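You operate a simulated robot arm through the tools that you are given. There is no shell and no other tool.

The job below is to be done with a simulated robot arm. You get a single attempt, and the scene is never put back.

JOB
Drive the black cylinder's stopper 5 mm in with the mini press, then switch the press off.
Fine: push the sliding plate right in and leave it in; switch on; set the mini press dial to 5 and leave it there.

It is judged by the outcome, as a careful person would: the job done as asked, and still so three seconds after it is handed in. It fails if anything else is knocked over, pushed out of place, dropped, spilled or broken. A push-on lid holds only when it is set on centred and level and pressed home; a screw cap is set on level and turned clockwise until tight.

ROBOT AND FRAMES
A 6-joint arm with a fingered hand, fixed in place. Base frame: the origin is on the floor under the middle of its stand, x ahead of it, y to its left, z up; the work surface is at about z = 76. Lengths are in cm, angles in degrees, forces in N, time in s.
With the tool pointing down near the work surface it reaches from about 34 to 74 cm from the base axis. Its first joint turns from -115.0 to 115.0 degrees. Payload 4 kg.
The TCP is the grasp point between the finger pads, 2.6 cm short of the fingertips. In the tool frame z runs along the fingers and y along their closing line. The gripper opens to 13.2 cm; its body begins 7.3 cm behind the TCP. The gripper is a hand of 4 fingers: y runs from the thumb to the fingers, the wrist lies at [0, 0, -23.9] in the tool frame.
Orientation is that of the tool frame in the base frame, as [roll, pitch, yaw] about the fixed x, y, z axes, in that order (R = Rz(yaw) Ry(pitch) Rx(roll)). With the fingers straight down and closing along the base's y, the tool's x points along the base's -x, its y along +y and its z along -z.

CONTROLS
- The arm moves only by the tool drive_tool. Its argument "motion" is one flat list of numbers, 6 for each row, row after row: the shift along the tool's x, y, z in m, then the turn, a rotation vector about the tool's x, y, z in degrees. In form: [tx, ty, tz, wx, wy, wz, tx, ty, tz, wx, wy, wz, ...]. A call has 1 to 20 rows; each row shifts and turns the commanded pose from where the row before left it, along the tool's axes as they then stand. Each row takes 0.2 s and may step no farther than 5 cm and 8.6 degrees from the row before; otherwise, the whole call is refused. A pose out of reach is approached as far as the arm can. The call stops where the force on the tool passes 40 N (or 10 N more than at its start, if that is more) or the arm is blocked; 0.2 s more then pass. In this call time passes only in rows, and 0.2 s behind the last. The reply holds the time, the measured pose of the TCP, the force on the tool along the base axes, the opening and the grip force, in the units named above and with some noise, with the torque about the TCP (base axes, N m) and any sound that the robot's microphone picked up.
- Cameras (640 x 400 px; columns grow to the right, rows downward): "scene" is fixed at [40.97, -50.1, 150.25]; the picture's right is [0.85, -0.53, 0.00], its down [-0.48, -0.76, -0.43] and it looks along [0.23, 0.37, -0.90] (base axes); focal length 341 px, centre (320, 200). "wrist" rides on the gripper at [6.8, 0.2, -9.7] in the tool frame; the picture's right is [-0.03, 1.00, 0.00], its down [-0.82, -0.02, -0.58] and it looks along [-0.58, -0.02, 0.82] (tool axes); focal length 270 px, centre (320, 200). There is no depth. A picture from a camera that has moved, and an enlarged one, comes with that camera's place and axes in the base frame and with its lens. The place of the scene camera against the robot may be out by one fixed shift of up to 1.8 cm in any direction.
- get_image(camera): a new picture of that camera. It takes no simulated time.
- move_column(by): slides the trunk up (or, below 0, down) by that many cm; the arm rides with it, the base frame stays. It gives what a move gives, with no picture.
- finger_targets(finger1, finger2, finger3, thumb_bend): sets how far each is bent, from 0 (flat) to 1 (curled in); at 0.3 the hand is open as for a grip, at 0.7 the pads meet at the TCP. One left out holds its place. A second passes; each finger stops where it meets its share of the squeeze, and holds until it gets a number again. It is the only way to open and close the hand. It gives what a move gives, with no picture; readings hold the bend of each and the force on the fingers (four entries, about 0 where the hand has none), thumb and palm.
- enlarge(camera, box): a new picture of the part [left, top, right, bottom] of that camera's present view, enlarged. It takes no simulated time.
- hand_in(): hands the job in; it is judged then, once.

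Places have to be worked out from the pictures, the camera data and where the tool is seen. Open the gripper and draw the arm clear of the work before you hand the job in, unless the task says otherwise.

The tools are called after "Call:" as name(argument=value, ...) on one line, values as JSON. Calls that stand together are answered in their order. drive_tool: Moves the arm, as the interface text tells. Its arguments: {"type":"object","properties":{"motion":{"type":"array"}},"required":["motion"]} The other tools are called the same way: move_column (by) moves the trunk up or down; finger_targets (finger1, finger2, finger3, thumb_bend) moves the fingers one by one; get_image (camera) takes a picture; enlarge (camera, box) takes an enlarged picture of a part of a camera's view; hand_in () hands the job in.

At the start:

```text
time_s: 0.0
tool_pos: [53.35, -13.77, 107.75]
tcp_rot: [180.0, 0.0, -180.0]
wrist_force: [-0.6, 0.3, 0.8]
ft_torque: [0.01, -0.01, 0.0]
finger_gap: 13.18
grasp_force: 0.1
shape: jaw
bend: [0.3, 0.3, 0.3, 0.3]
finger forces: [0.1, 0.0, 0.0, 0.0, 0.0, 0.1]
trunk travel left (down, up): [-80.0, 19.0]
```

scene: 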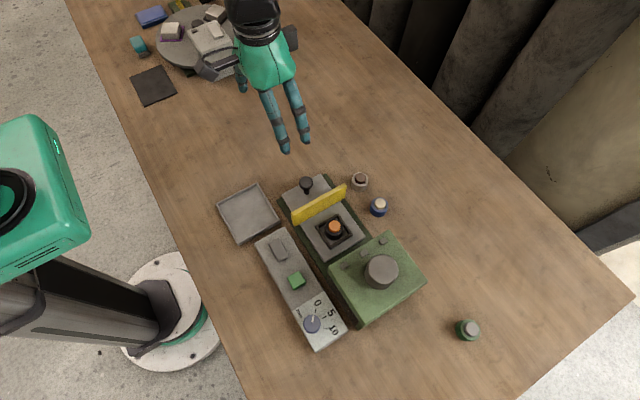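
wrist: 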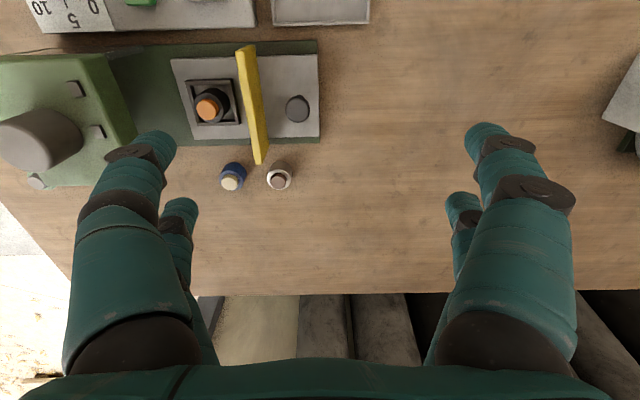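

I start by looking closely at the press, its control box and the small cylinders before moving anything.

Call:
enlarge(camera="scene", box=[240, 160, 440, 285])

Call:
enlarge(camera="scene", box=[240, 225, 440, 350])

Call:
enlarge(camera="wrist", box=[0, 0, 380, 238])

Call:
enlarge(camera="scene", box=[100, 0, 300, 125])

```text
3.20 times, centred on (340, 222) of scene
camera zoom: at [40.97, -50.1, 150.25], right [0.85, -0.53, 0.0], down [-0.48, -0.76, -0.43], along [0.23, 0.37, -0.9], focal length 1092 px, centre (256, 128)
```

zoom: 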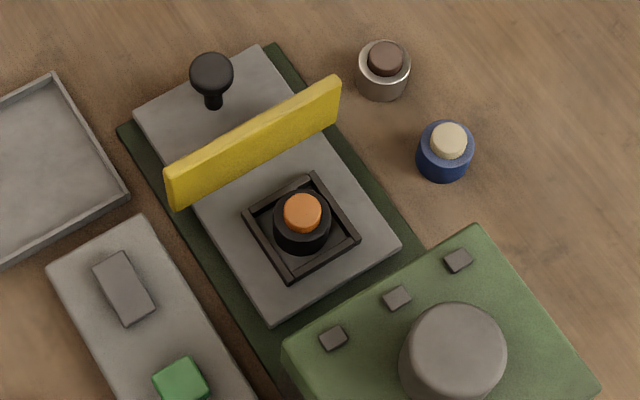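

```text
3.20 times, centred on (340, 288) of scene
camera zoom: at [40.97, -50.1, 150.25], right [0.85, -0.53, 0.0], down [-0.48, -0.76, -0.43], along [0.23, 0.37, -0.9], focal length 1092 px, centre (256, -80)
```

zoom: 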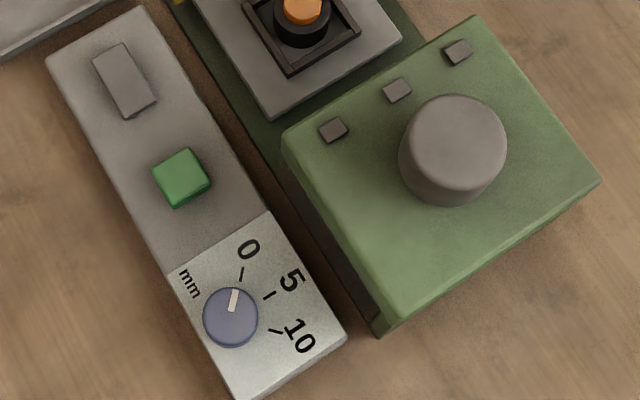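

```text
1.68 times, centred on (190, 119) of wrist
camera zoom: at [46.45, -13.64, 117.55], right [0.03, 1.0, 0.0], down [0.82, -0.02, 0.58], along [0.58, -0.02, -0.82], focal length 454 px, centre (538, 336)
```

zoom: 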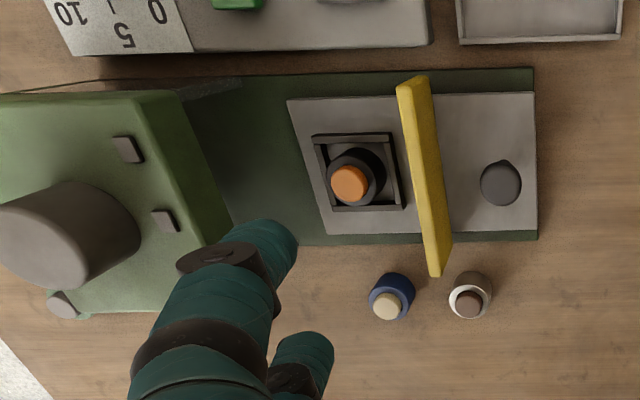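

```text
3.20 times, centred on (200, 62) of scene
camera zoom: at [40.97, -50.1, 150.25], right [0.85, -0.53, 0.0], down [-0.48, -0.76, -0.43], along [0.23, 0.37, -0.9], focal length 1092 px, centre (704, 640)
```

zoom: 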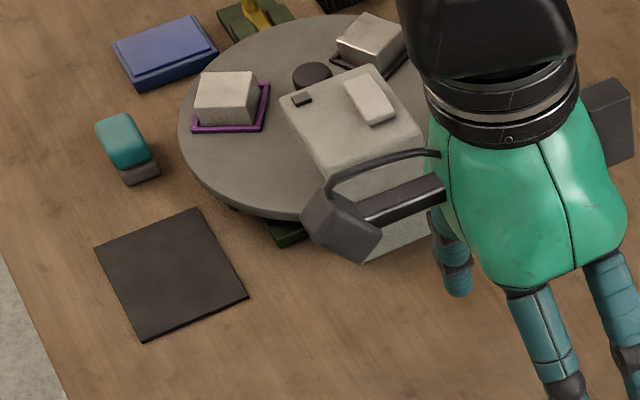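

The black cylinder with its orange stopper already sits in the cradle on the sliding plate. The plate has to go toward the green press (about -y), and the dial points near 0. I move the wrist camera back and right so it sees the control box from above.

Call:
drive_tool(motion=[0.03, -0.03, 0, 0, 0, 0, 0.03, -0.03, 0, 0, 0, 0, 0.03, -0.03, 0, 0, 0, 0, 0.03, -0.03, 0, 0, 0, 0])

```text
time_s: 1.0
tool_pos: [41.24, -25.67, 107.79]
tcp_rot: [-180.0, 0.0, -180.0]
wrist_force: [-0.6, 0.1, 0.3]
ft_torque: [0.01, -0.02, -0.01]
finger_gap: 13.18
grasp_force: 0.1
shape: jaw
bend: [0.3, 0.3, 0.3, 0.3]
finger forces: [0.0, 0.0, 0.0, 0.0, 0.0, 0.0]
trunk travel left (down, up): [-80.0, 19.0]
```

The arm arrived at (41.2, -25.7). I take wrist pictures of the control box and press.

Call:
get_image(camera="wrist")

Call:
enlarge(camera="wrist", box=[160, 0, 480, 200])

Call:
get_image(camera="scene")

```text
taken
camera wrist: at [34.33, -25.51, 117.43], right [0.03, 1.0, 0.0], down [0.82, -0.02, 0.58], along [0.58, -0.01, -0.82], focal length 270 px, centre (320, 200)
```

wrist: 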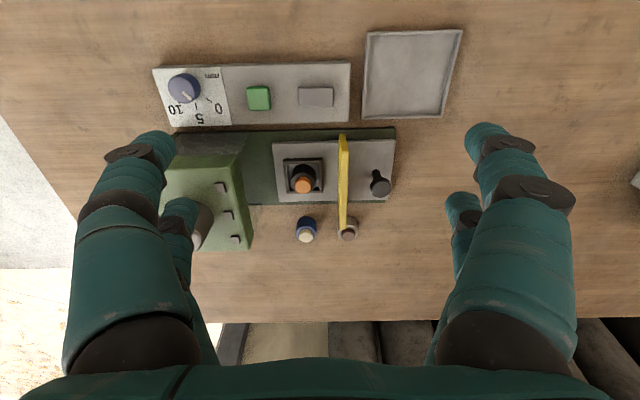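

```text
2.00 times, centred on (320, 100) of wrist
camera zoom: at [34.33, -25.51, 117.43], right [0.03, 1.0, 0.0], down [0.82, -0.02, 0.58], along [0.58, -0.01, -0.82], focal length 541 px, centre (320, 400)
```

zoom: 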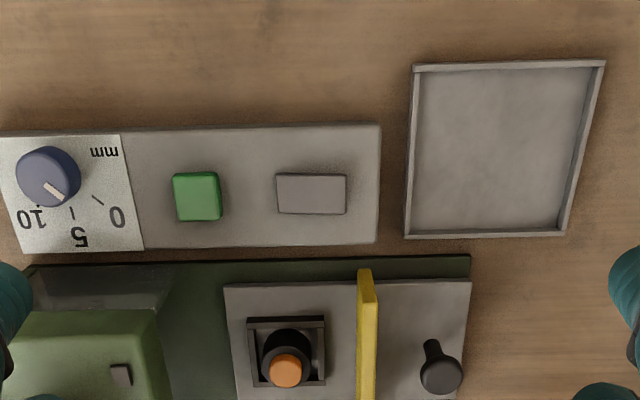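

```text
taken
```

scene: 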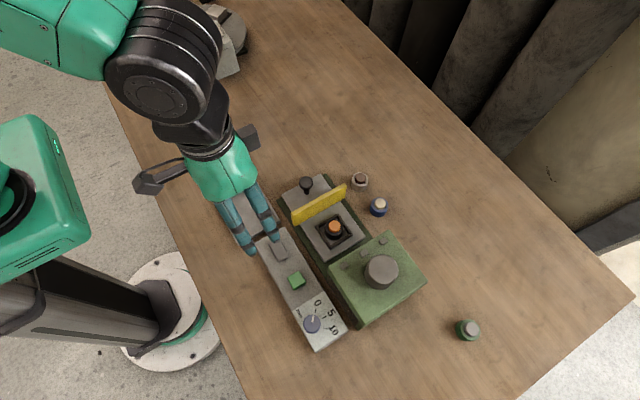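

I need the dial's pointer angle and the nature of the two switches, so I enlarge them.

Call:
enlarge(camera="wrist", box=[150, 60, 246, 130])

Call:
enlarge(camera="wrist", box=[230, 60, 350, 130])

Call:
enlarge(camera="scene", box=[260, 230, 350, 290])

Call:
enlarge(camera="scene", box=[280, 290, 360, 350])

Call:
enlarge(camera="wrist", box=[160, 120, 416, 280])

```text
5.71 times, centred on (198, 95) of wrist
camera zoom: at [34.33, -25.51, 117.43], right [0.03, 1.0, 0.0], down [0.82, -0.02, 0.58], along [0.58, -0.01, -0.82], focal length 1544 px, centre (1017, 800)
```

zoom: 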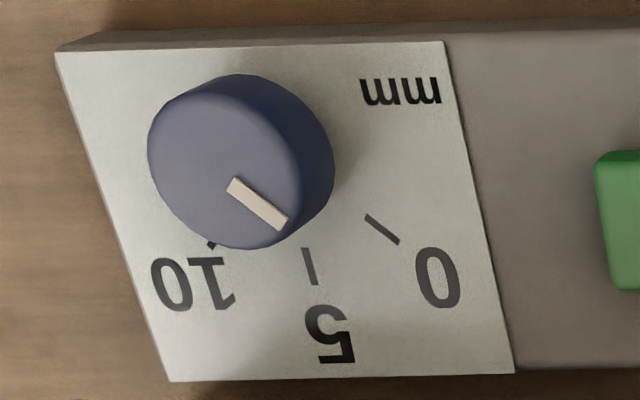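

```text
5.33 times, centred on (290, 95) of wrist
camera zoom: at [34.33, -25.51, 117.43], right [0.03, 1.0, 0.0], down [0.82, -0.02, 0.58], along [0.58, -0.01, -0.82], focal length 1442 px, centre (480, 760)
```

zoom: 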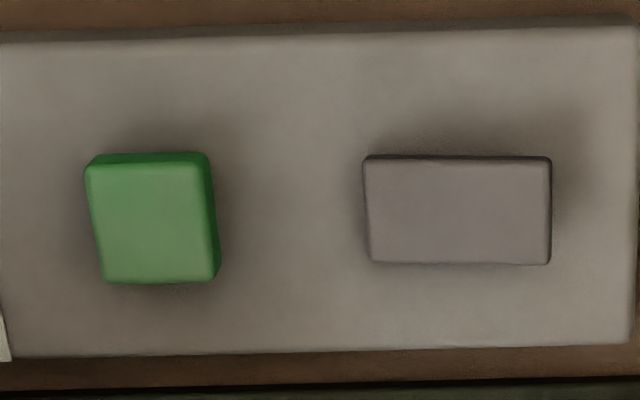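

```text
6.67 times, centred on (305, 260) of scene
camera zoom: at [40.97, -50.1, 150.25], right [0.85, -0.53, 0.0], down [-0.48, -0.76, -0.43], along [0.23, 0.37, -0.9], focal length 2275 px, centre (420, -200)
```

zoom: 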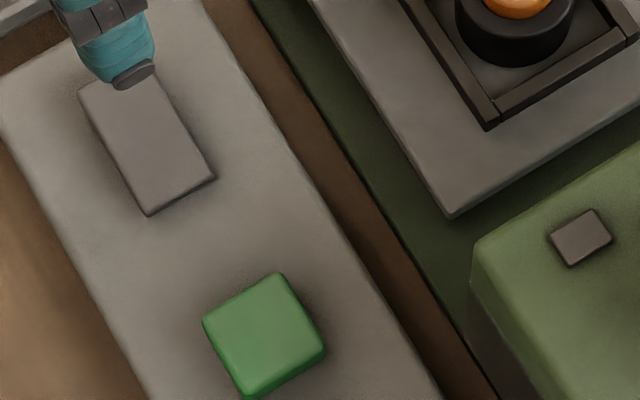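

```text
6.67 times, centred on (320, 320) of scene
camera zoom: at [40.97, -50.1, 150.25], right [0.85, -0.53, 0.0], down [-0.48, -0.76, -0.43], along [0.23, 0.37, -0.9], focal length 2275 px, centre (320, -600)
```

zoom: 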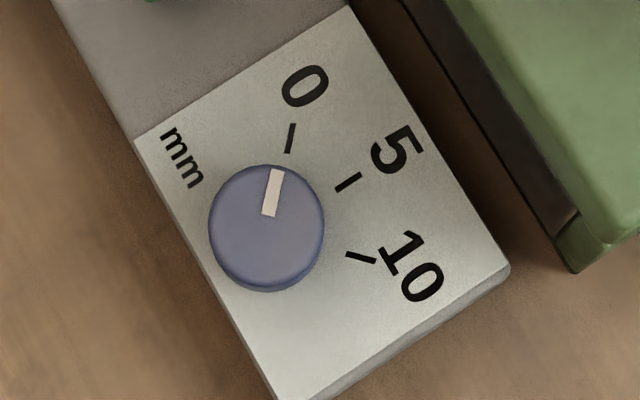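

```text
2.50 times, centred on (288, 200) of wrist
camera zoom: at [34.33, -25.51, 117.43], right [0.03, 1.0, 0.0], down [0.82, -0.02, 0.58], along [0.58, -0.01, -0.82], focal length 676 px, centre (400, 200)
```

zoom: 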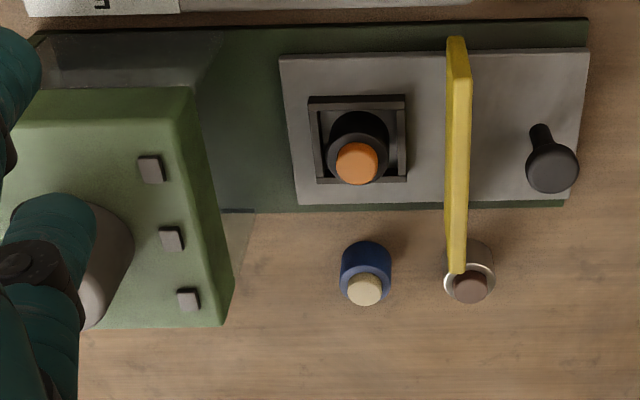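

The dial reads 0 now; 5 is about 45° clockwise (seen from above). I still need to know whether the grey and green parts are a rocker or lamp or buttons, so I'll move to the +y side and turn the hand so the wrist camera looks along -y at a lower angle.

Call:
drive_tool(motion=[-0.014, 0.036, 0.024, 0, 0, 0, -0.014, 0.036, 0.024, 0, 0, 0, -0.014, 0.036, 0.024, 0, 0, 0, -0.014, 0.036, 0.024, 0, 0, 0, -0.014, 0.036, 0.024, 0, 0, 0, 0, 0, 0, 0, 0, 8.2, 0, 0, 0, 0, 0, 8.2, 0, 0, 0, 0, 0, 8.2, 0, 0, 0, 0, 0, 8.2, 0, 0, 0, 0, 0, 8.2, 0, 0, 0, 0, 0, 8.2, 0, 0, 0, 0, 0, 8.2, 0, 0, 0, 0, 0, 8.2, 0, 0, 0, 0, 0, 8.2, 0, 0, 0, 0, 0, 8.2, 0, 0, 0, 0, 0, 8.0])

```text
time_s: 4.4
tool_pos: [48.39, -7.77, 95.84]
tcp_rot: [179.9, 0.1, 89.8]
wrist_force: [0.0, -0.7, -0.1]
ft_torque: [0.02, -0.01, 0.01]
finger_gap: 13.2
grasp_force: 0.0
shape: jaw
bend: [0.3, 0.3, 0.3, 0.3]
finger forces: [0.0, 0.0, 0.1, 0.0, 0.1, 0.1]
trunk travel left (down, up): [-80.0, 19.0]
```

The hand is now at (48.4, -7.8, 95.8) with the camera looking along -y. I take pictures of the box and the press front.

Call:
get_image(camera="wrist")

Call:
enlarge(camera="wrist", box=[300, 200, 480, 320])

```text
taken
camera wrist: at [48.51, -0.99, 105.55], right [1.0, -0.03, 0.0], down [-0.02, -0.82, 0.58], along [-0.02, -0.58, -0.82], focal length 270 px, centre (320, 200)
```

wrist: 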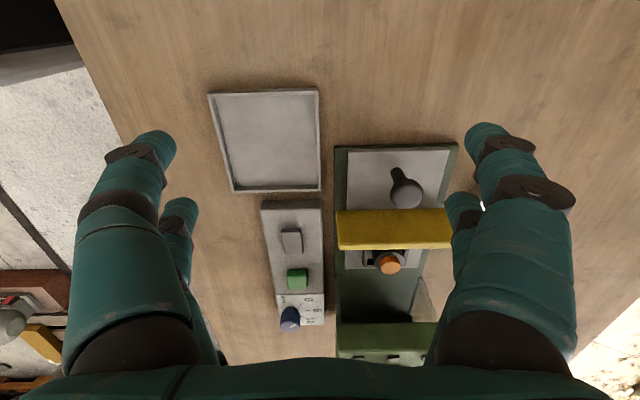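

```text
3.33 times, centred on (390, 260) of wrist
camera zoom: at [48.51, -0.99, 105.55], right [1.0, -0.03, 0.0], down [-0.02, -0.82, 0.58], along [-0.02, -0.58, -0.82], focal length 901 px, centre (87, 0)
```

zoom: 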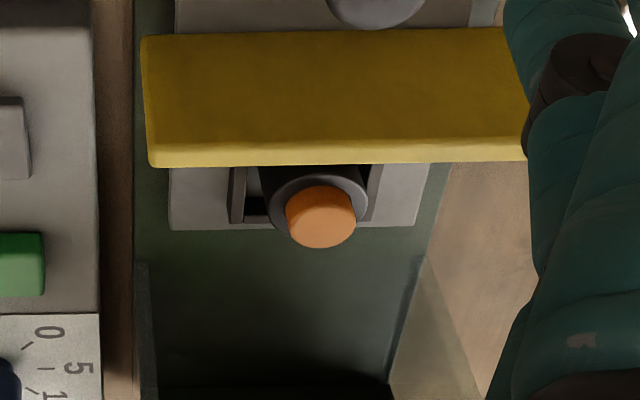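

Call:
enlarge(camera="wrist", box=[250, 190, 346, 340])

Call:
enlarge(camera="wrist", box=[260, 220, 330, 264])

Call:
enlarge(camera="wrist", box=[260, 260, 340, 310])

Call:
enlarge(camera="wrist", box=[330, 140, 480, 234])

```text
2.67 times, centred on (298, 265) of wrist
camera zoom: at [48.51, -0.99, 105.55], right [1.0, -0.03, 0.0], down [-0.02, -0.82, 0.58], along [-0.02, -0.58, -0.82], focal length 721 px, centre (379, 27)
```

zoom: 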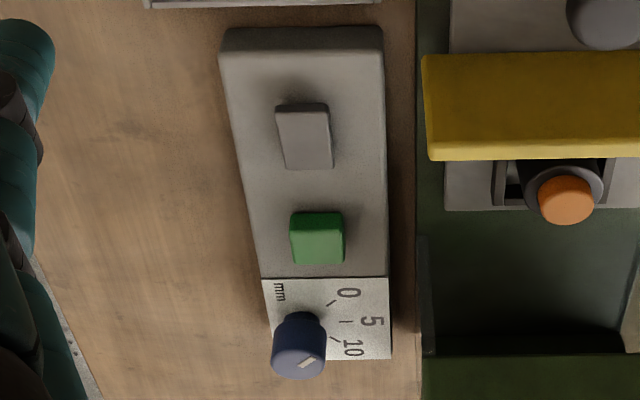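

```text
9.09 times, centred on (295, 242) of wrist
camera zoom: at [48.51, -0.99, 105.55], right [1.0, -0.03, 0.0], down [-0.02, -0.82, 0.58], along [-0.02, -0.58, -0.82], focal length 2457 px, centre (547, -182)
```

zoom: 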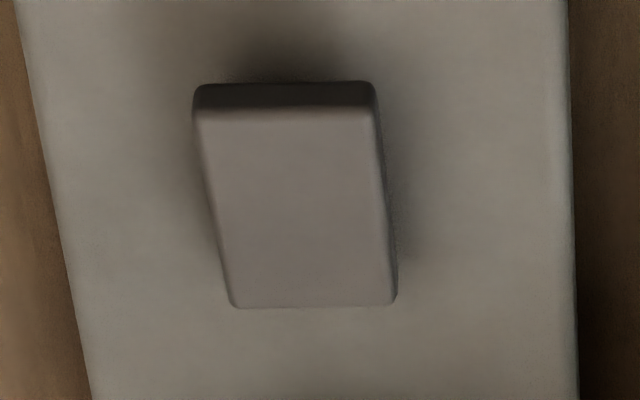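

```text
8.00 times, centred on (300, 285) of wrist
camera zoom: at [48.51, -0.99, 105.55], right [1.0, -0.03, 0.0], down [-0.02, -0.82, 0.58], along [-0.02, -0.58, -0.82], focal length 2162 px, centre (480, -480)
```

zoom: 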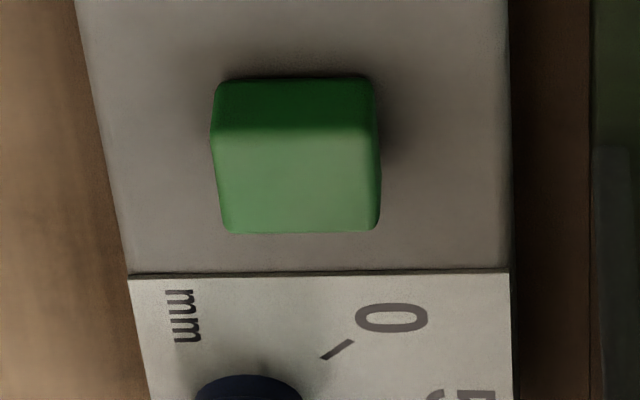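

```text
4.26 times, centred on (405, 187) of wrist
camera zoom: at [48.51, -0.99, 105.55], right [1.0, -0.03, 0.0], down [-0.02, -0.82, 0.58], along [-0.02, -0.58, -0.82], focal length 1150 px, centre (-42, 255)
```

zoom: 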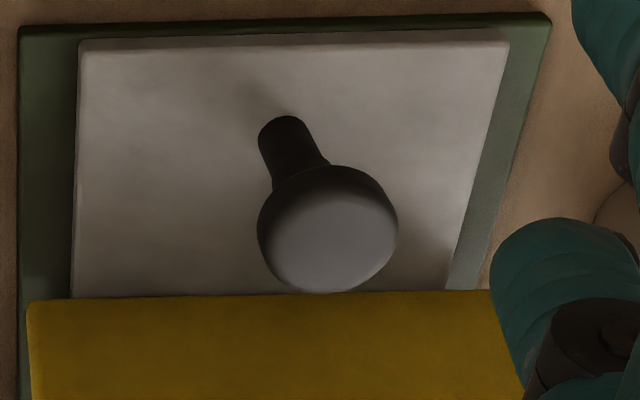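

The grey part is a tilted rocker, with its +y end raised and its -y end pressed in, so it is probably the power switch. The green block looks like a push button. Here in free space I test the fingers to learn the hand's layout, starting with a full close.

Call:
finger_targets(finger1=0.68, finger2=0.3, finger3=0.3, thumb_bend=0.68)

Call:
get_image(camera="wrist")

Call:
enlarge(camera="scene", box=[180, 60, 380, 185])

```text
time_s: 5.4
tool_pos: [48.39, -7.73, 95.9]
tcp_rot: [-180.0, -0.1, 89.9]
wrist_force: [0.1, 0.5, -0.3]
ft_torque: [-0.04, -0.03, -0.01]
finger_gap: 0.76
grasp_force: 0.0
shape: fingers
bend: [0.68, 0.3, 0.3, 0.68]
finger forces: [0.0, 0.0, 0.0, 0.1, 0.0, 0.1]
trunk travel left (down, up): [-80.0, 19.0]
```

```text
taken
camera wrist: at [48.49, -0.99, 105.55], right [1.0, -0.03, 0.0], down [-0.02, -0.82, 0.58], along [-0.02, -0.58, -0.82], focal length 270 px, centre (320, 200)
```

wrist: 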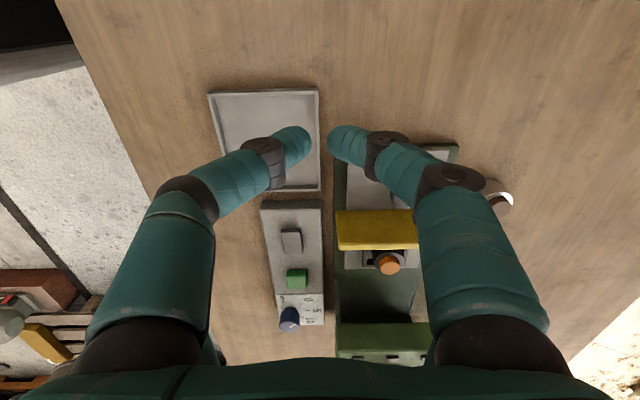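

```text
3.20 times, centred on (280, 122) of scene
camera zoom: at [40.97, -50.1, 150.25], right [0.85, -0.53, 0.0], down [-0.48, -0.76, -0.43], along [0.23, 0.37, -0.9], focal length 1092 px, centre (448, 448)
```

zoom: 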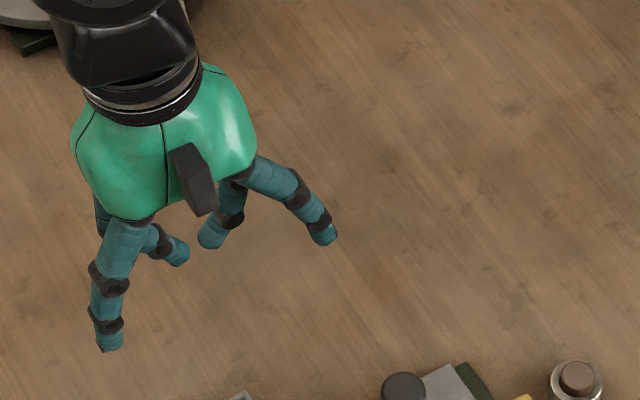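

The thumb and finger1 form the camera-side pair; fingers 2 and 3 are on the far side. I try a pointing shape with the others curled away.

Call:
finger_targets(finger1=0.68, finger2=1.0, finger3=0.3, thumb_bend=0.68)

Call:
get_image(camera="wrist")

Call:
enlarge(camera="scene", box=[180, 60, 380, 185])

```text
time_s: 6.4
tool_pos: [48.43, -7.62, 95.79]
tcp_rot: [179.9, 0.0, 90.0]
wrist_force: [-0.2, 0.0, 0.0]
ft_torque: [0.0, 0.02, 0.01]
finger_gap: 0.75
grasp_force: 0.2
shape: fingers
bend: [0.68, 1.0, 0.3, 0.68]
finger forces: [0.0, 0.1, 0.0, 0.0, 0.0, 0.0]
trunk travel left (down, up): [-80.0, 19.0]
```

```text
taken
camera wrist: at [48.49, -0.99, 105.55], right [1.0, -0.03, 0.0], down [-0.02, -0.82, 0.58], along [-0.02, -0.58, -0.82], focal length 270 px, centre (320, 200)
```

wrist: 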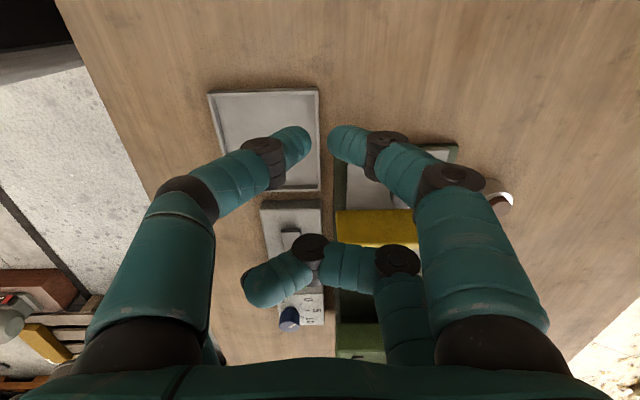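

```text
3.20 times, centred on (280, 122) of scene
camera zoom: at [40.97, -50.1, 150.25], right [0.85, -0.53, 0.0], down [-0.48, -0.76, -0.43], along [0.23, 0.37, -0.9], focal length 1092 px, centre (448, 448)
```

zoom: 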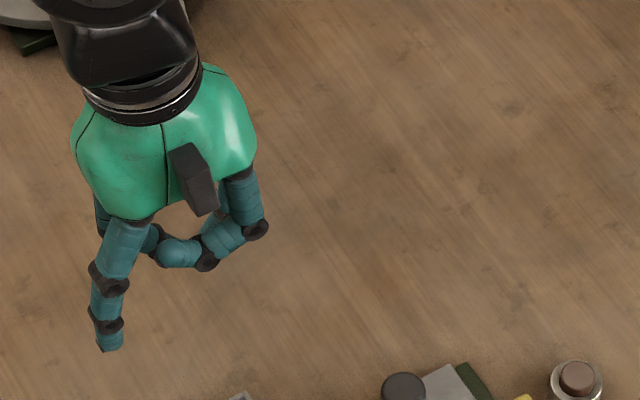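

Layout is clear: thumb and finger1 on the camera side, fingers 2 and 3 on the far side, about ±2 cm in tool x. From the three views I put the plate knob at about (56.8, -16.8) with its top at z≈82.6, and the board and housing tops at about z 85. I close the hand to make a blunt pusher.

Call:
finger_targets(finger1=0.68, finger2=0.68, finger3=0.68, thumb_bend=0.68)

Call:
drive_tool(motion=[0, 0.042, 0, 0, 0, 0, 0, 0.042, 0, 0, 0, 0, 0, 0, 0.03, 0, 0, 0, 0, 0, 0.03, 0, 0, 0])

Call:
get_image(camera="wrist")

Call:
get_image(camera="scene")

```text
time_s: 7.4
tool_pos: [48.4, -7.74, 95.93]
tcp_rot: [180.0, 0.0, 90.0]
wrist_force: [0.1, 0.0, 0.0]
ft_torque: [-0.01, 0.02, -0.01]
finger_gap: 0.77
grasp_force: 0.0
shape: fingers
bend: [0.68, 0.68, 0.68, 0.68]
finger forces: [0.1, 0.0, 0.1, 0.0, 0.0, 0.0]
trunk travel left (down, up): [-80.0, 19.0]
```

```text
time_s: 8.4
tool_pos: [56.86, -7.72, 89.8]
tcp_rot: [-180.0, 0.0, 90.0]
wrist_force: [0.3, -0.6, 0.1]
ft_torque: [0.0, 0.01, -0.01]
finger_gap: 0.75
grasp_force: 0.0
shape: fingers
bend: [0.68, 0.68, 0.68, 0.68]
finger forces: [0.1, 0.0, 0.0, 0.0, 0.0, 0.1]
trunk travel left (down, up): [-80.0, 19.0]
```

```text
taken
camera wrist: at [56.92, -1.08, 99.54], right [1.0, -0.03, 0.0], down [-0.02, -0.82, 0.58], along [-0.02, -0.58, -0.82], focal length 270 px, centre (320, 200)
```

wrist: 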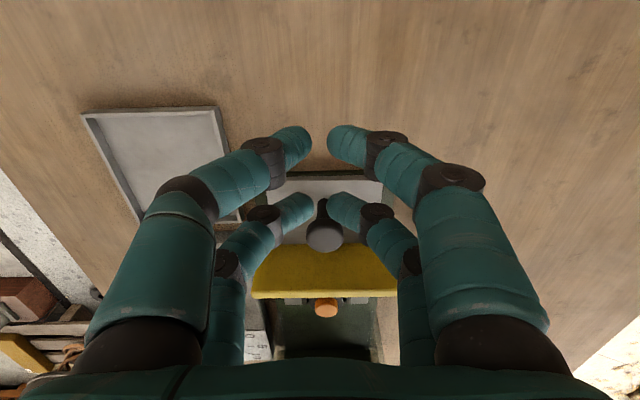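

```text
taken
```

scene: 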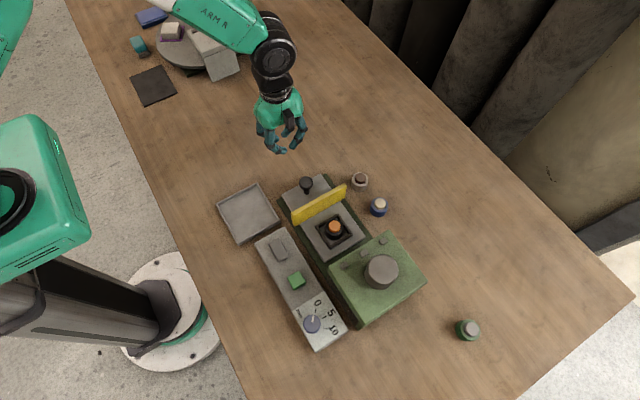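

The knob lines up in x midway between the closed fingertips. I descend beside it (+y side) to z≈82.3.

Call:
drive_tool(motion=[0, 0, 0.025, 0, 0, 0, 0, 0, 0.025, 0, 0, 0, 0, 0, 0.025, 0, 0, 0])

Call:
get_image(camera="wrist")

Call:
enlarge(camera="scene", box=[240, 100, 400, 200])

```text
time_s: 9.2
tool_pos: [56.89, -7.92, 82.2]
tcp_rot: [-180.0, 0.0, 90.0]
wrist_force: [-0.4, 0.0, -0.2]
ft_torque: [0.02, -0.01, 0.06]
finger_gap: 0.72
grasp_force: 0.1
shape: fingers
bend: [0.68, 0.68, 0.68, 0.68]
finger forces: [0.1, 0.0, 0.0, 0.0, 0.0, 0.1]
trunk travel left (down, up): [-80.0, 19.0]
```

```text
taken
camera wrist: at [56.89, -1.05, 91.92], right [1.0, -0.03, 0.0], down [-0.02, -0.82, 0.58], along [-0.01, -0.58, -0.82], focal length 270 px, centre (320, 200)
```

wrist: 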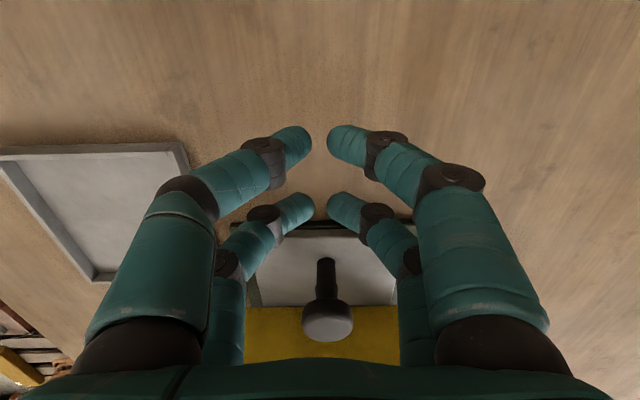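

```text
4.00 times, centred on (320, 150) of scene
camera zoom: at [40.97, -50.1, 150.25], right [0.85, -0.53, 0.0], down [-0.48, -0.76, -0.43], along [0.23, 0.37, -0.9], focal length 1365 px, centre (320, 400)
```

zoom: 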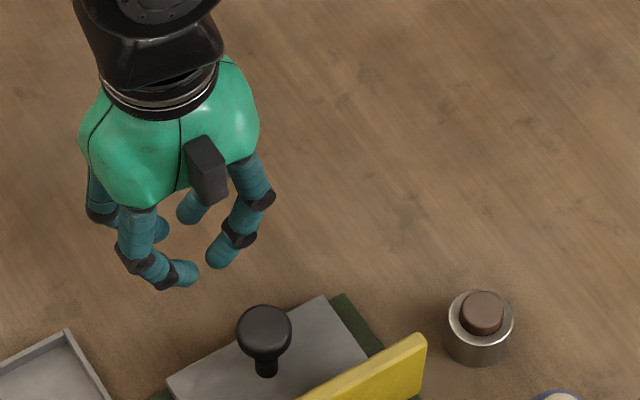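

The hand is at knob height with the knob straight ahead. I move toward -y until contact and start pushing in small steps.

Call:
drive_tool(motion=[-0.015, 0, 0, 0, 0, 0, -0.015, 0, 0, 0, 0, 0, -0.01, 0, 0, 0, 0, 0, -0.01, 0, 0, 0, 0, 0, -0.01, 0, 0, 0, 0, 0])

Call:
get_image(camera="wrist")

Call:
enlarge(camera="scene", box=[240, 130, 400, 230])

```text
time_s: 10.4
tool_pos: [56.78, -13.86, 82.26]
tcp_rot: [-180.0, 0.0, 90.0]
wrist_force: [0.3, 0.2, -0.5]
ft_torque: [0.0, 0.01, -0.01]
finger_gap: 0.74
grasp_force: 0.1
shape: fingers
bend: [0.68, 0.68, 0.68, 0.68]
finger forces: [0.1, 0.3, 0.0, 0.0, 0.0, 0.1]
trunk travel left (down, up): [-80.0, 19.0]
```

```text
taken
camera wrist: at [56.88, -7.06, 92.0], right [1.0, -0.03, 0.0], down [-0.02, -0.82, 0.58], along [-0.01, -0.58, -0.82], focal length 270 px, centre (320, 200)
```

wrist: 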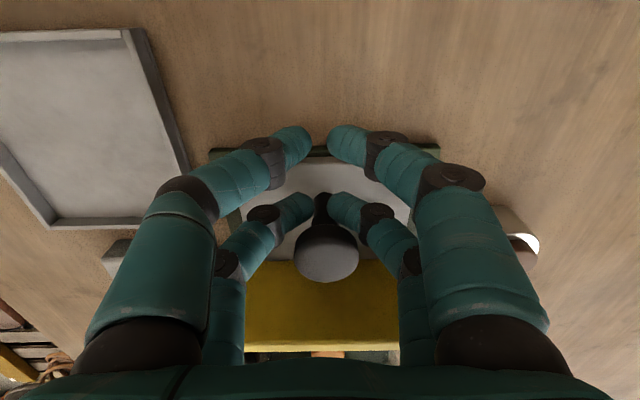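

```text
4.00 times, centred on (320, 180) of scene
camera zoom: at [40.97, -50.1, 150.25], right [0.85, -0.53, 0.0], down [-0.48, -0.76, -0.43], along [0.23, 0.37, -0.9], focal length 1365 px, centre (320, 280)
```

zoom: 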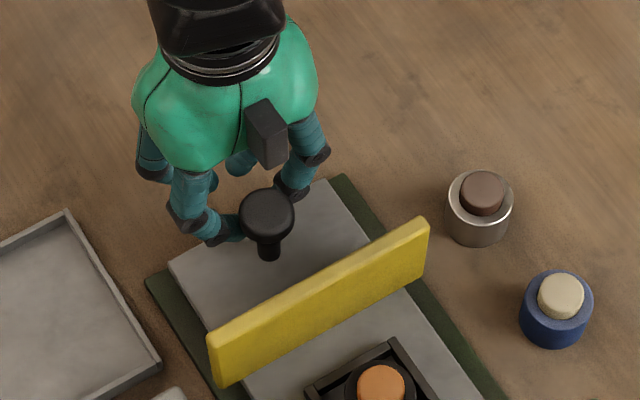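

The fingers are just behind the knob head. I keep pushing along -y in 1 cm rows and watch the force.

Call:
drive_tool(motion=[-0.01, 0, 0, 0, 0, 0, -0.01, 0, 0, 0, 0, 0, -0.01, 0, 0, 0, 0, 0, -0.01, 0, 0, 0, 0, 0, -0.01, 0, 0, 0, 0, 0])

Call:
get_image(camera="wrist")

Call:
enlarge(camera="scene", box=[240, 130, 440, 330])

```text
time_s: 11.6
tool_pos: [56.86, -18.76, 82.39]
tcp_rot: [-179.9, 0.0, 90.0]
wrist_force: [1.2, 0.7, -0.1]
ft_torque: [0.01, 0.04, 0.0]
finger_gap: 0.75
grasp_force: 0.2
shape: fingers
bend: [0.68, 0.68, 0.68, 0.68]
finger forces: [0.0, 0.0, 0.0, 0.0, 0.0, 0.1]
trunk travel left (down, up): [-80.0, 19.0]
```

```text
taken
camera wrist: at [56.9, -12.07, 92.09], right [1.0, -0.03, 0.0], down [-0.02, -0.82, 0.58], along [-0.01, -0.58, -0.82], focal length 270 px, centre (320, 200)
```

wrist: 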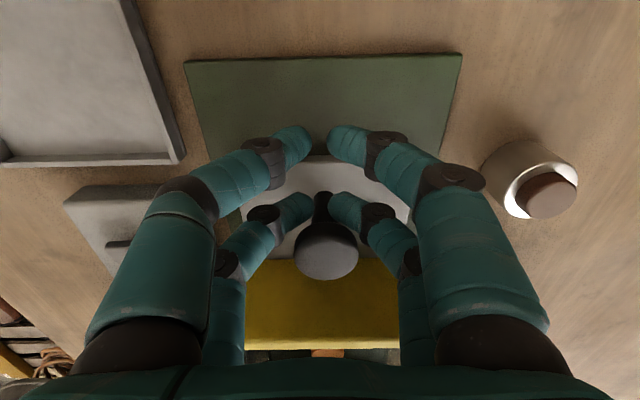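

```text
2.00 times, centred on (340, 230) of scene
camera zoom: at [40.97, -50.1, 150.25], right [0.85, -0.53, 0.0], down [-0.48, -0.76, -0.43], along [0.23, 0.37, -0.9], focal length 682 px, centre (280, 140)
```

zoom: 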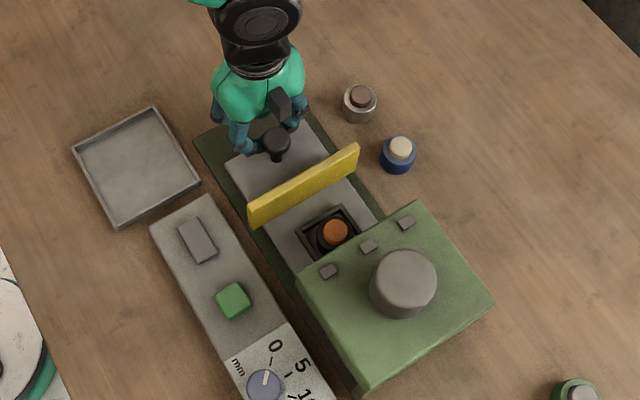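

The plate slides freely (about 1 N) and the yellow board keeps clear of the blue cylinder. I continue pushing.

Call:
drive_tool(motion=[-0.01, 0, 0, 0, 0, 0, -0.01, 0, 0, 0, 0, 0, -0.01, 0, 0, 0, 0, 0, -0.01, 0, 0, 0, 0, 0, -0.01, 0, 0, 0, 0, 0])

Call:
get_image(camera="wrist")

Call:
enlarge(camera="scene", box=[240, 130, 440, 330])

```text
time_s: 12.8
tool_pos: [56.78, -23.77, 82.46]
tcp_rot: [180.0, 0.0, 89.9]
wrist_force: [1.0, 0.5, -0.5]
ft_torque: [0.01, -0.02, -0.03]
finger_gap: 0.74
grasp_force: 0.5
shape: fingers
bend: [0.68, 0.67, 0.68, 0.68]
finger forces: [0.0, 0.5, 0.0, 0.0, 0.1, 0.1]
trunk travel left (down, up): [-80.0, 19.0]
```

```text
taken
camera wrist: at [56.87, -17.07, 92.18], right [1.0, -0.03, 0.0], down [-0.02, -0.82, 0.58], along [-0.02, -0.58, -0.82], focal length 270 px, centre (320, 200)
```

wrist: 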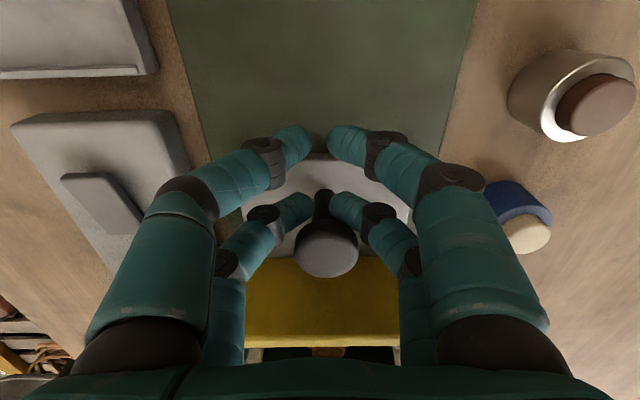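

```text
2.00 times, centred on (340, 230) of scene
camera zoom: at [40.97, -50.1, 150.25], right [0.85, -0.53, 0.0], down [-0.48, -0.76, -0.43], along [0.23, 0.37, -0.9], focal length 682 px, centre (280, 140)
```

zoom: 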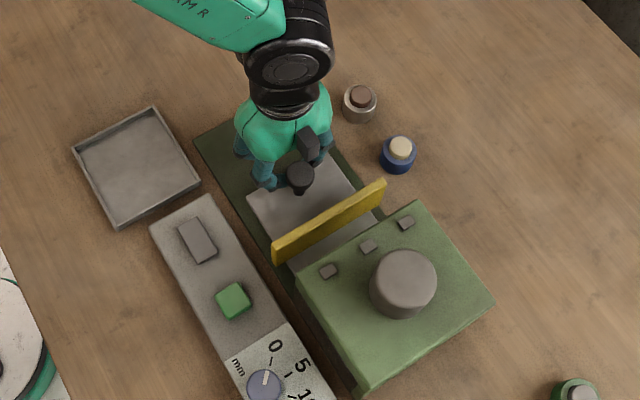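

The board is nearing the housing, with a few centimetres left. I continue with smaller steps so it stops gently at the end.

Call:
drive_tool(motion=[-0.008, 0, 0, 0, 0, 0, -0.008, 0, 0, 0, 0, 0, -0.006, 0, 0, 0, 0, 0, -0.005, 0, 0, 0, 0, 0, -0.005, 0, 0, 0, 0, 0, -0.004, 0, 0, 0, 0, 0])

Call:
get_image(camera="wrist")

Call:
enlarge(camera="scene", box=[240, 130, 440, 330])

```text
time_s: 14.2
tool_pos: [56.77, -27.24, 82.44]
tcp_rot: [180.0, -0.1, 90.0]
wrist_force: [0.8, 5.2, 0.4]
ft_torque: [0.06, 0.0, 0.05]
finger_gap: 0.74
grasp_force: 2.0
shape: fingers
bend: [0.68, 0.68, 0.68, 0.68]
finger forces: [0.0, 3.8, 0.1, 0.0, 0.0, 0.0]
trunk travel left (down, up): [-80.0, 19.0]
```

```text
taken
camera wrist: at [56.83, -20.56, 92.12], right [1.0, -0.03, 0.0], down [-0.02, -0.82, 0.58], along [-0.02, -0.58, -0.82], focal length 270 px, centre (320, 200)
```

wrist: 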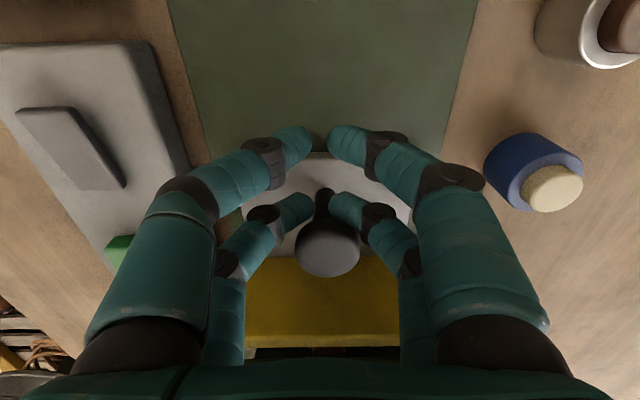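

```text
2.00 times, centred on (340, 230) of scene
camera zoom: at [40.97, -50.1, 150.25], right [0.85, -0.53, 0.0], down [-0.48, -0.76, -0.43], along [0.23, 0.37, -0.9], focal length 682 px, centre (280, 140)
```

zoom: 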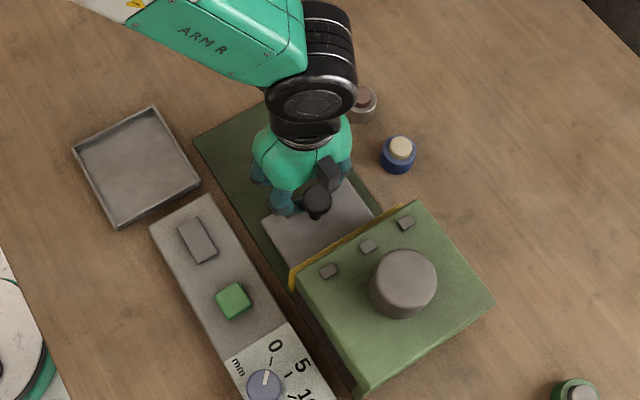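

The board now meets the housing and the force has risen to about 5 N. I give a little more push to make sure it is fully home, without shoving the press.

Call:
drive_tool(motion=[-0.002, 0, 0, 0, 0, 0, -0.002, 0, 0, 0, 0, 0])

Call:
enlarge(camera="scene", box=[260, 190, 380, 290])

```text
time_s: 14.8
tool_pos: [56.75, -27.55, 82.39]
tcp_rot: [-179.9, 0.0, 90.0]
wrist_force: [1.8, 16.8, 1.8]
ft_torque: [0.27, -0.06, 0.24]
finger_gap: 0.74
grasp_force: 7.1
shape: fingers
bend: [0.68, 0.67, 0.68, 0.68]
finger forces: [0.0, 13.0, 0.0, 0.1, 0.1, 0.1]
trunk travel left (down, up): [-80.0, 19.0]
```

```text
4.00 times, centred on (320, 240) of scene
camera zoom: at [40.97, -50.1, 150.25], right [0.85, -0.53, 0.0], down [-0.48, -0.76, -0.43], along [0.23, 0.37, -0.9], focal length 1365 px, centre (320, 40)
```

zoom: 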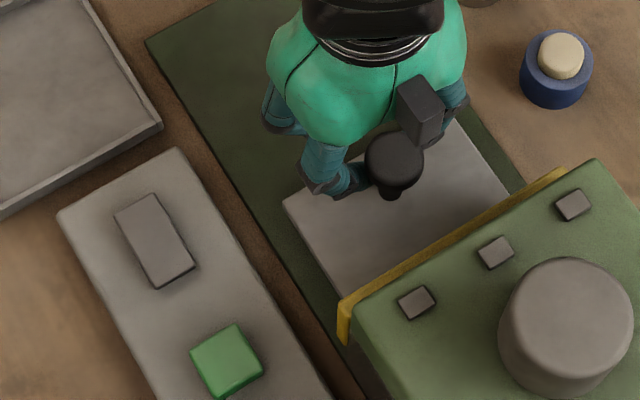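

The plate is hard against its stop (16.8 N, almost no more motion). I back off along +y and lift.

Call:
drive_tool(motion=[0.01, 0, 0, 0, 0, 0, 0.02, 0, 0, 0, 0, 0, 0.03, 0, 0, 0, 0, 0, 0, 0, -0.03, 0, 0, 0, 0, 0, -0.04, 0, 0, 0, 0, 0, -0.04, 0, 0, 0, 0, 0, -0.04, 0, 0, 0])

Call:
get_image(camera="wrist")

Call:
enlarge(camera="scene", box=[240, 160, 440, 350])

```text
time_s: 16.4
tool_pos: [56.6, -22.01, 97.34]
tcp_rot: [-180.0, 0.0, 90.0]
wrist_force: [-0.2, 0.1, -0.6]
ft_torque: [-0.03, 0.02, 0.0]
finger_gap: 0.75
grasp_force: 0.2
shape: fingers
bend: [0.68, 0.68, 0.68, 0.68]
finger forces: [0.0, 0.0, 0.0, 0.0, 0.1, 0.1]
trunk travel left (down, up): [-80.0, 19.0]
```

```text
taken
camera wrist: at [56.86, -15.27, 107.09], right [1.0, -0.03, 0.0], down [-0.02, -0.82, 0.58], along [-0.02, -0.58, -0.82], focal length 270 px, centre (320, 200)
```

wrist: 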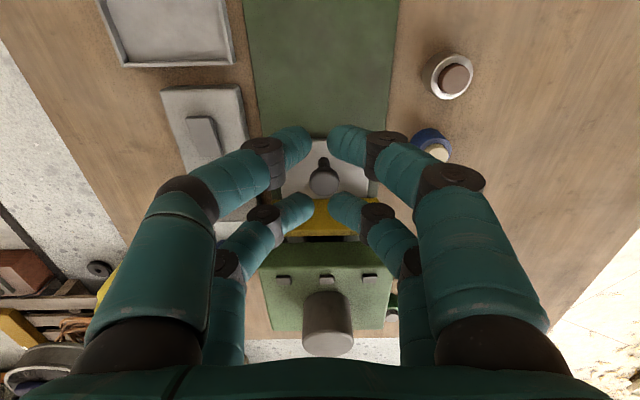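

```text
2.11 times, centred on (340, 255) of scene
camera zoom: at [40.97, -50.1, 150.25], right [0.85, -0.53, 0.0], down [-0.48, -0.76, -0.43], along [0.23, 0.37, -0.9], focal length 718 px, centre (278, 84)
```

zoom: 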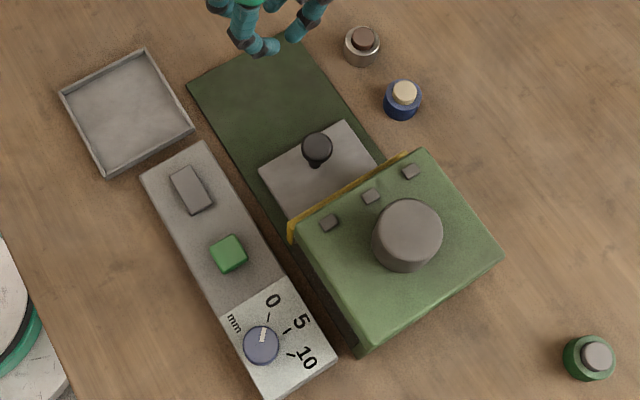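

The plate stays in. Next is the dial, still with the press off so it can be set safely. I put the dial centre at about (42.2, -42.9) with its top at z≈81.6, and the 0→5 step is 45° clockwise. I part-open the fingers and move above the dial, turning back to yaw 180.

Call:
finger_targets(finger1=0.52, finger2=0.52, finger3=0.52, thumb_bend=0.52)

Call:
drive_tool(motion=[-0.0346, -0.0241, 0, 0, 0, 0, -0.0346, -0.0241, 0, 0, 0, 0, -0.0346, -0.0241, 0, 0, 0, 0, -0.0346, -0.0241, 0, 0, 0, 0, -0.0346, -0.0241, 0, 0, 0, 0, -0.0346, -0.0241, 0, 0, 0, 0, 0, 0, 0, 0, 0, -8.18, 0, 0, 0, 0, 0, -8.18, 0, 0, 0, 0, 0, -8.18, 0, 0, 0, 0, 0, -8.18, 0, 0, 0, 0, 0, -8.18, 0, 0, 0, 0, 0, -8.18, 0, 0, 0, 0, 0, -8.18, 0, 0, 0, 0, 0, -8.18, 0, 0, 0, 0, 0, -8.18, 0, 0, 0, 0, 0, -8.18, 0, 0, 0, 0, 0, -8.18])

Call:
get_image(camera="wrist")

Call:
get_image(camera="scene")

```text
time_s: 17.4
tool_pos: [56.83, -22.08, 97.27]
tcp_rot: [180.0, -0.1, 90.0]
wrist_force: [-0.1, 0.8, 0.2]
ft_torque: [0.0, -0.01, 0.01]
finger_gap: 5.83
grasp_force: 0.1
shape: fingers
bend: [0.52, 0.52, 0.52, 0.52]
finger forces: [0.0, 0.0, 0.1, 0.0, 0.0, 0.0]
trunk travel left (down, up): [-80.0, 19.0]
```

```text
time_s: 21.0
tool_pos: [42.35, -42.47, 97.34]
tcp_rot: [-180.0, 0.1, -180.0]
wrist_force: [0.0, -0.2, -0.5]
ft_torque: [0.02, 0.02, -0.01]
finger_gap: 5.84
grasp_force: 0.1
shape: fingers
bend: [0.52, 0.52, 0.52, 0.52]
finger forces: [0.1, 0.0, 0.1, 0.0, 0.1, 0.0]
trunk travel left (down, up): [-80.0, 19.0]
```

```text
taken
camera wrist: at [35.32, -42.37, 107.08], right [0.02, 1.0, 0.0], down [0.82, -0.02, 0.58], along [0.58, -0.01, -0.82], focal length 270 px, centre (320, 200)
```

wrist: 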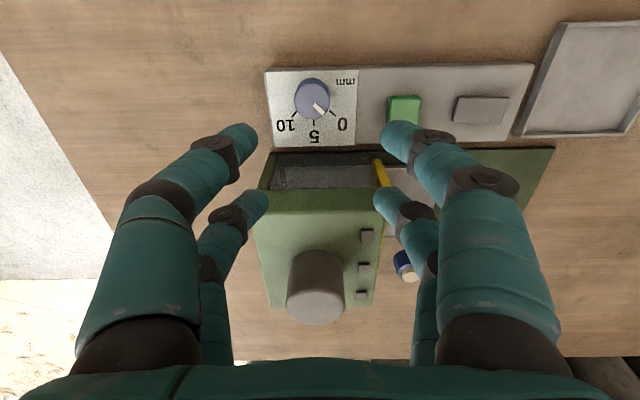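

```text
taken
```

scene: 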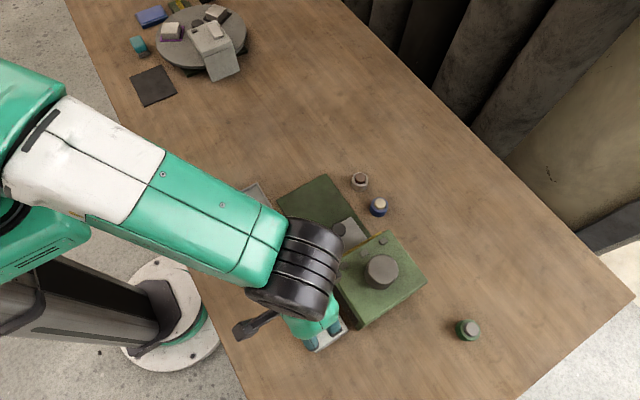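

The dial is in view below. I enlarge it to refine its centre and pointer angle.

Call:
enlarge(camera="wrist", box=[260, 60, 372, 150])

```text
4.44 times, centred on (316, 105) of wrist
camera zoom: at [35.32, -42.37, 107.08], right [0.02, 1.0, 0.0], down [0.82, -0.02, 0.58], along [0.58, -0.01, -0.82], focal length 1201 px, centre (338, 622)
```

zoom: 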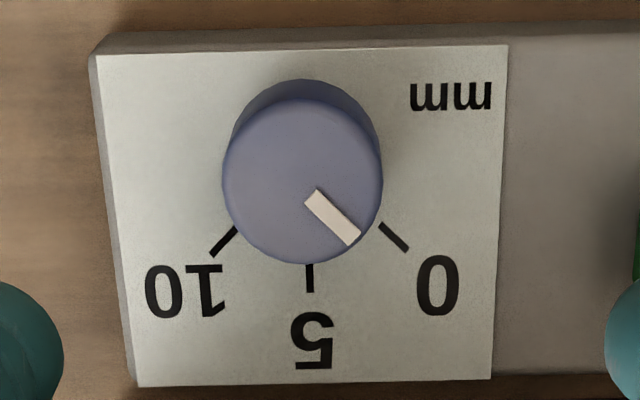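

Refined dial centre is (42.25, -43.15), about 3.3 cm in diameter, with ticks exactly 45° apart and the pointer on 0. I shift slightly and come part-way down to check alignment.

Call:
drive_tool(motion=[0, -0.006, 0, 0, 0, 0, 0, 0, 0.035, 0, 0, 0, 0, 0, 0.035, 0, 0, 0, 0, 0, 0.025, 0, 0, 0])

Call:
get_image(camera="wrist")

Call:
enlarge(camera="scene", box=[260, 260, 420, 360])

```text
time_s: 22.0
tool_pos: [42.25, -43.15, 87.73]
tcp_rot: [179.9, 0.1, 179.9]
wrist_force: [-0.7, 0.3, 0.3]
ft_torque: [0.0, 0.03, 0.02]
finger_gap: 5.85
grasp_force: 0.0
shape: fingers
bend: [0.52, 0.52, 0.52, 0.52]
finger forces: [0.1, 0.0, 0.1, 0.0, 0.0, 0.1]
trunk travel left (down, up): [-80.0, 19.0]
```

```text
taken
camera wrist: at [35.44, -43.05, 97.4], right [0.03, 1.0, 0.0], down [0.82, -0.02, 0.58], along [0.58, -0.02, -0.82], focal length 270 px, centre (320, 200)
```

wrist: 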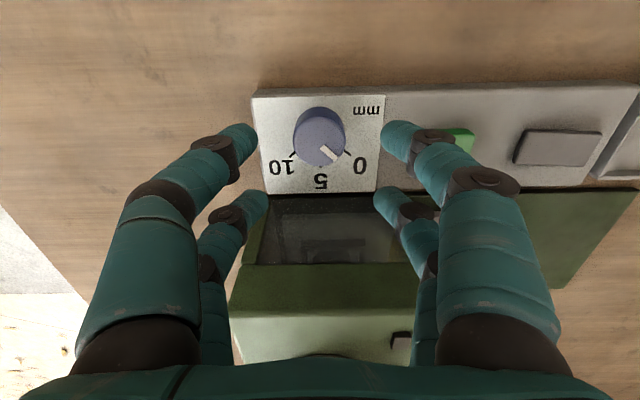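

```text
4.00 times, centred on (340, 310) of scene
camera zoom: at [40.97, -50.1, 150.25], right [0.85, -0.53, 0.0], down [-0.48, -0.76, -0.43], along [0.23, 0.37, -0.9], focal length 1365 px, centre (240, -240)
```

zoom: 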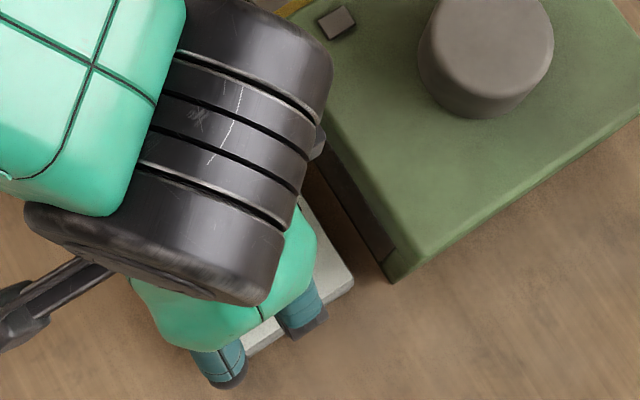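

The dial sits nearly centred between the four fingertips. I enlarge once more to fix any remaining x offset before going down.

Call:
enlarge(camera="wrist", box=[240, 85, 400, 205])

```text
3.33 times, centred on (320, 145) of wrist
camera zoom: at [35.44, -43.05, 97.4], right [0.03, 1.0, 0.0], down [0.82, -0.02, 0.58], along [0.58, -0.02, -0.82], focal length 901 px, centre (320, 383)
```

zoom: 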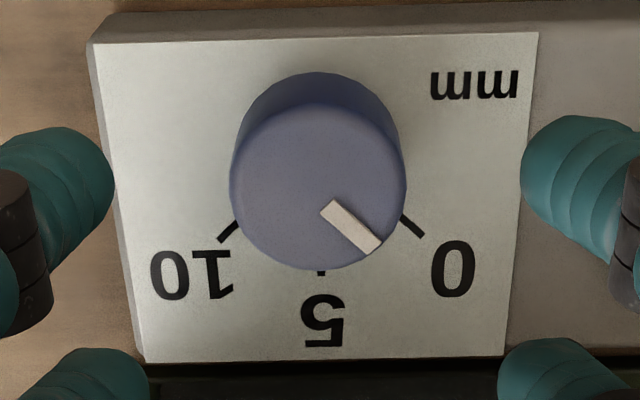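

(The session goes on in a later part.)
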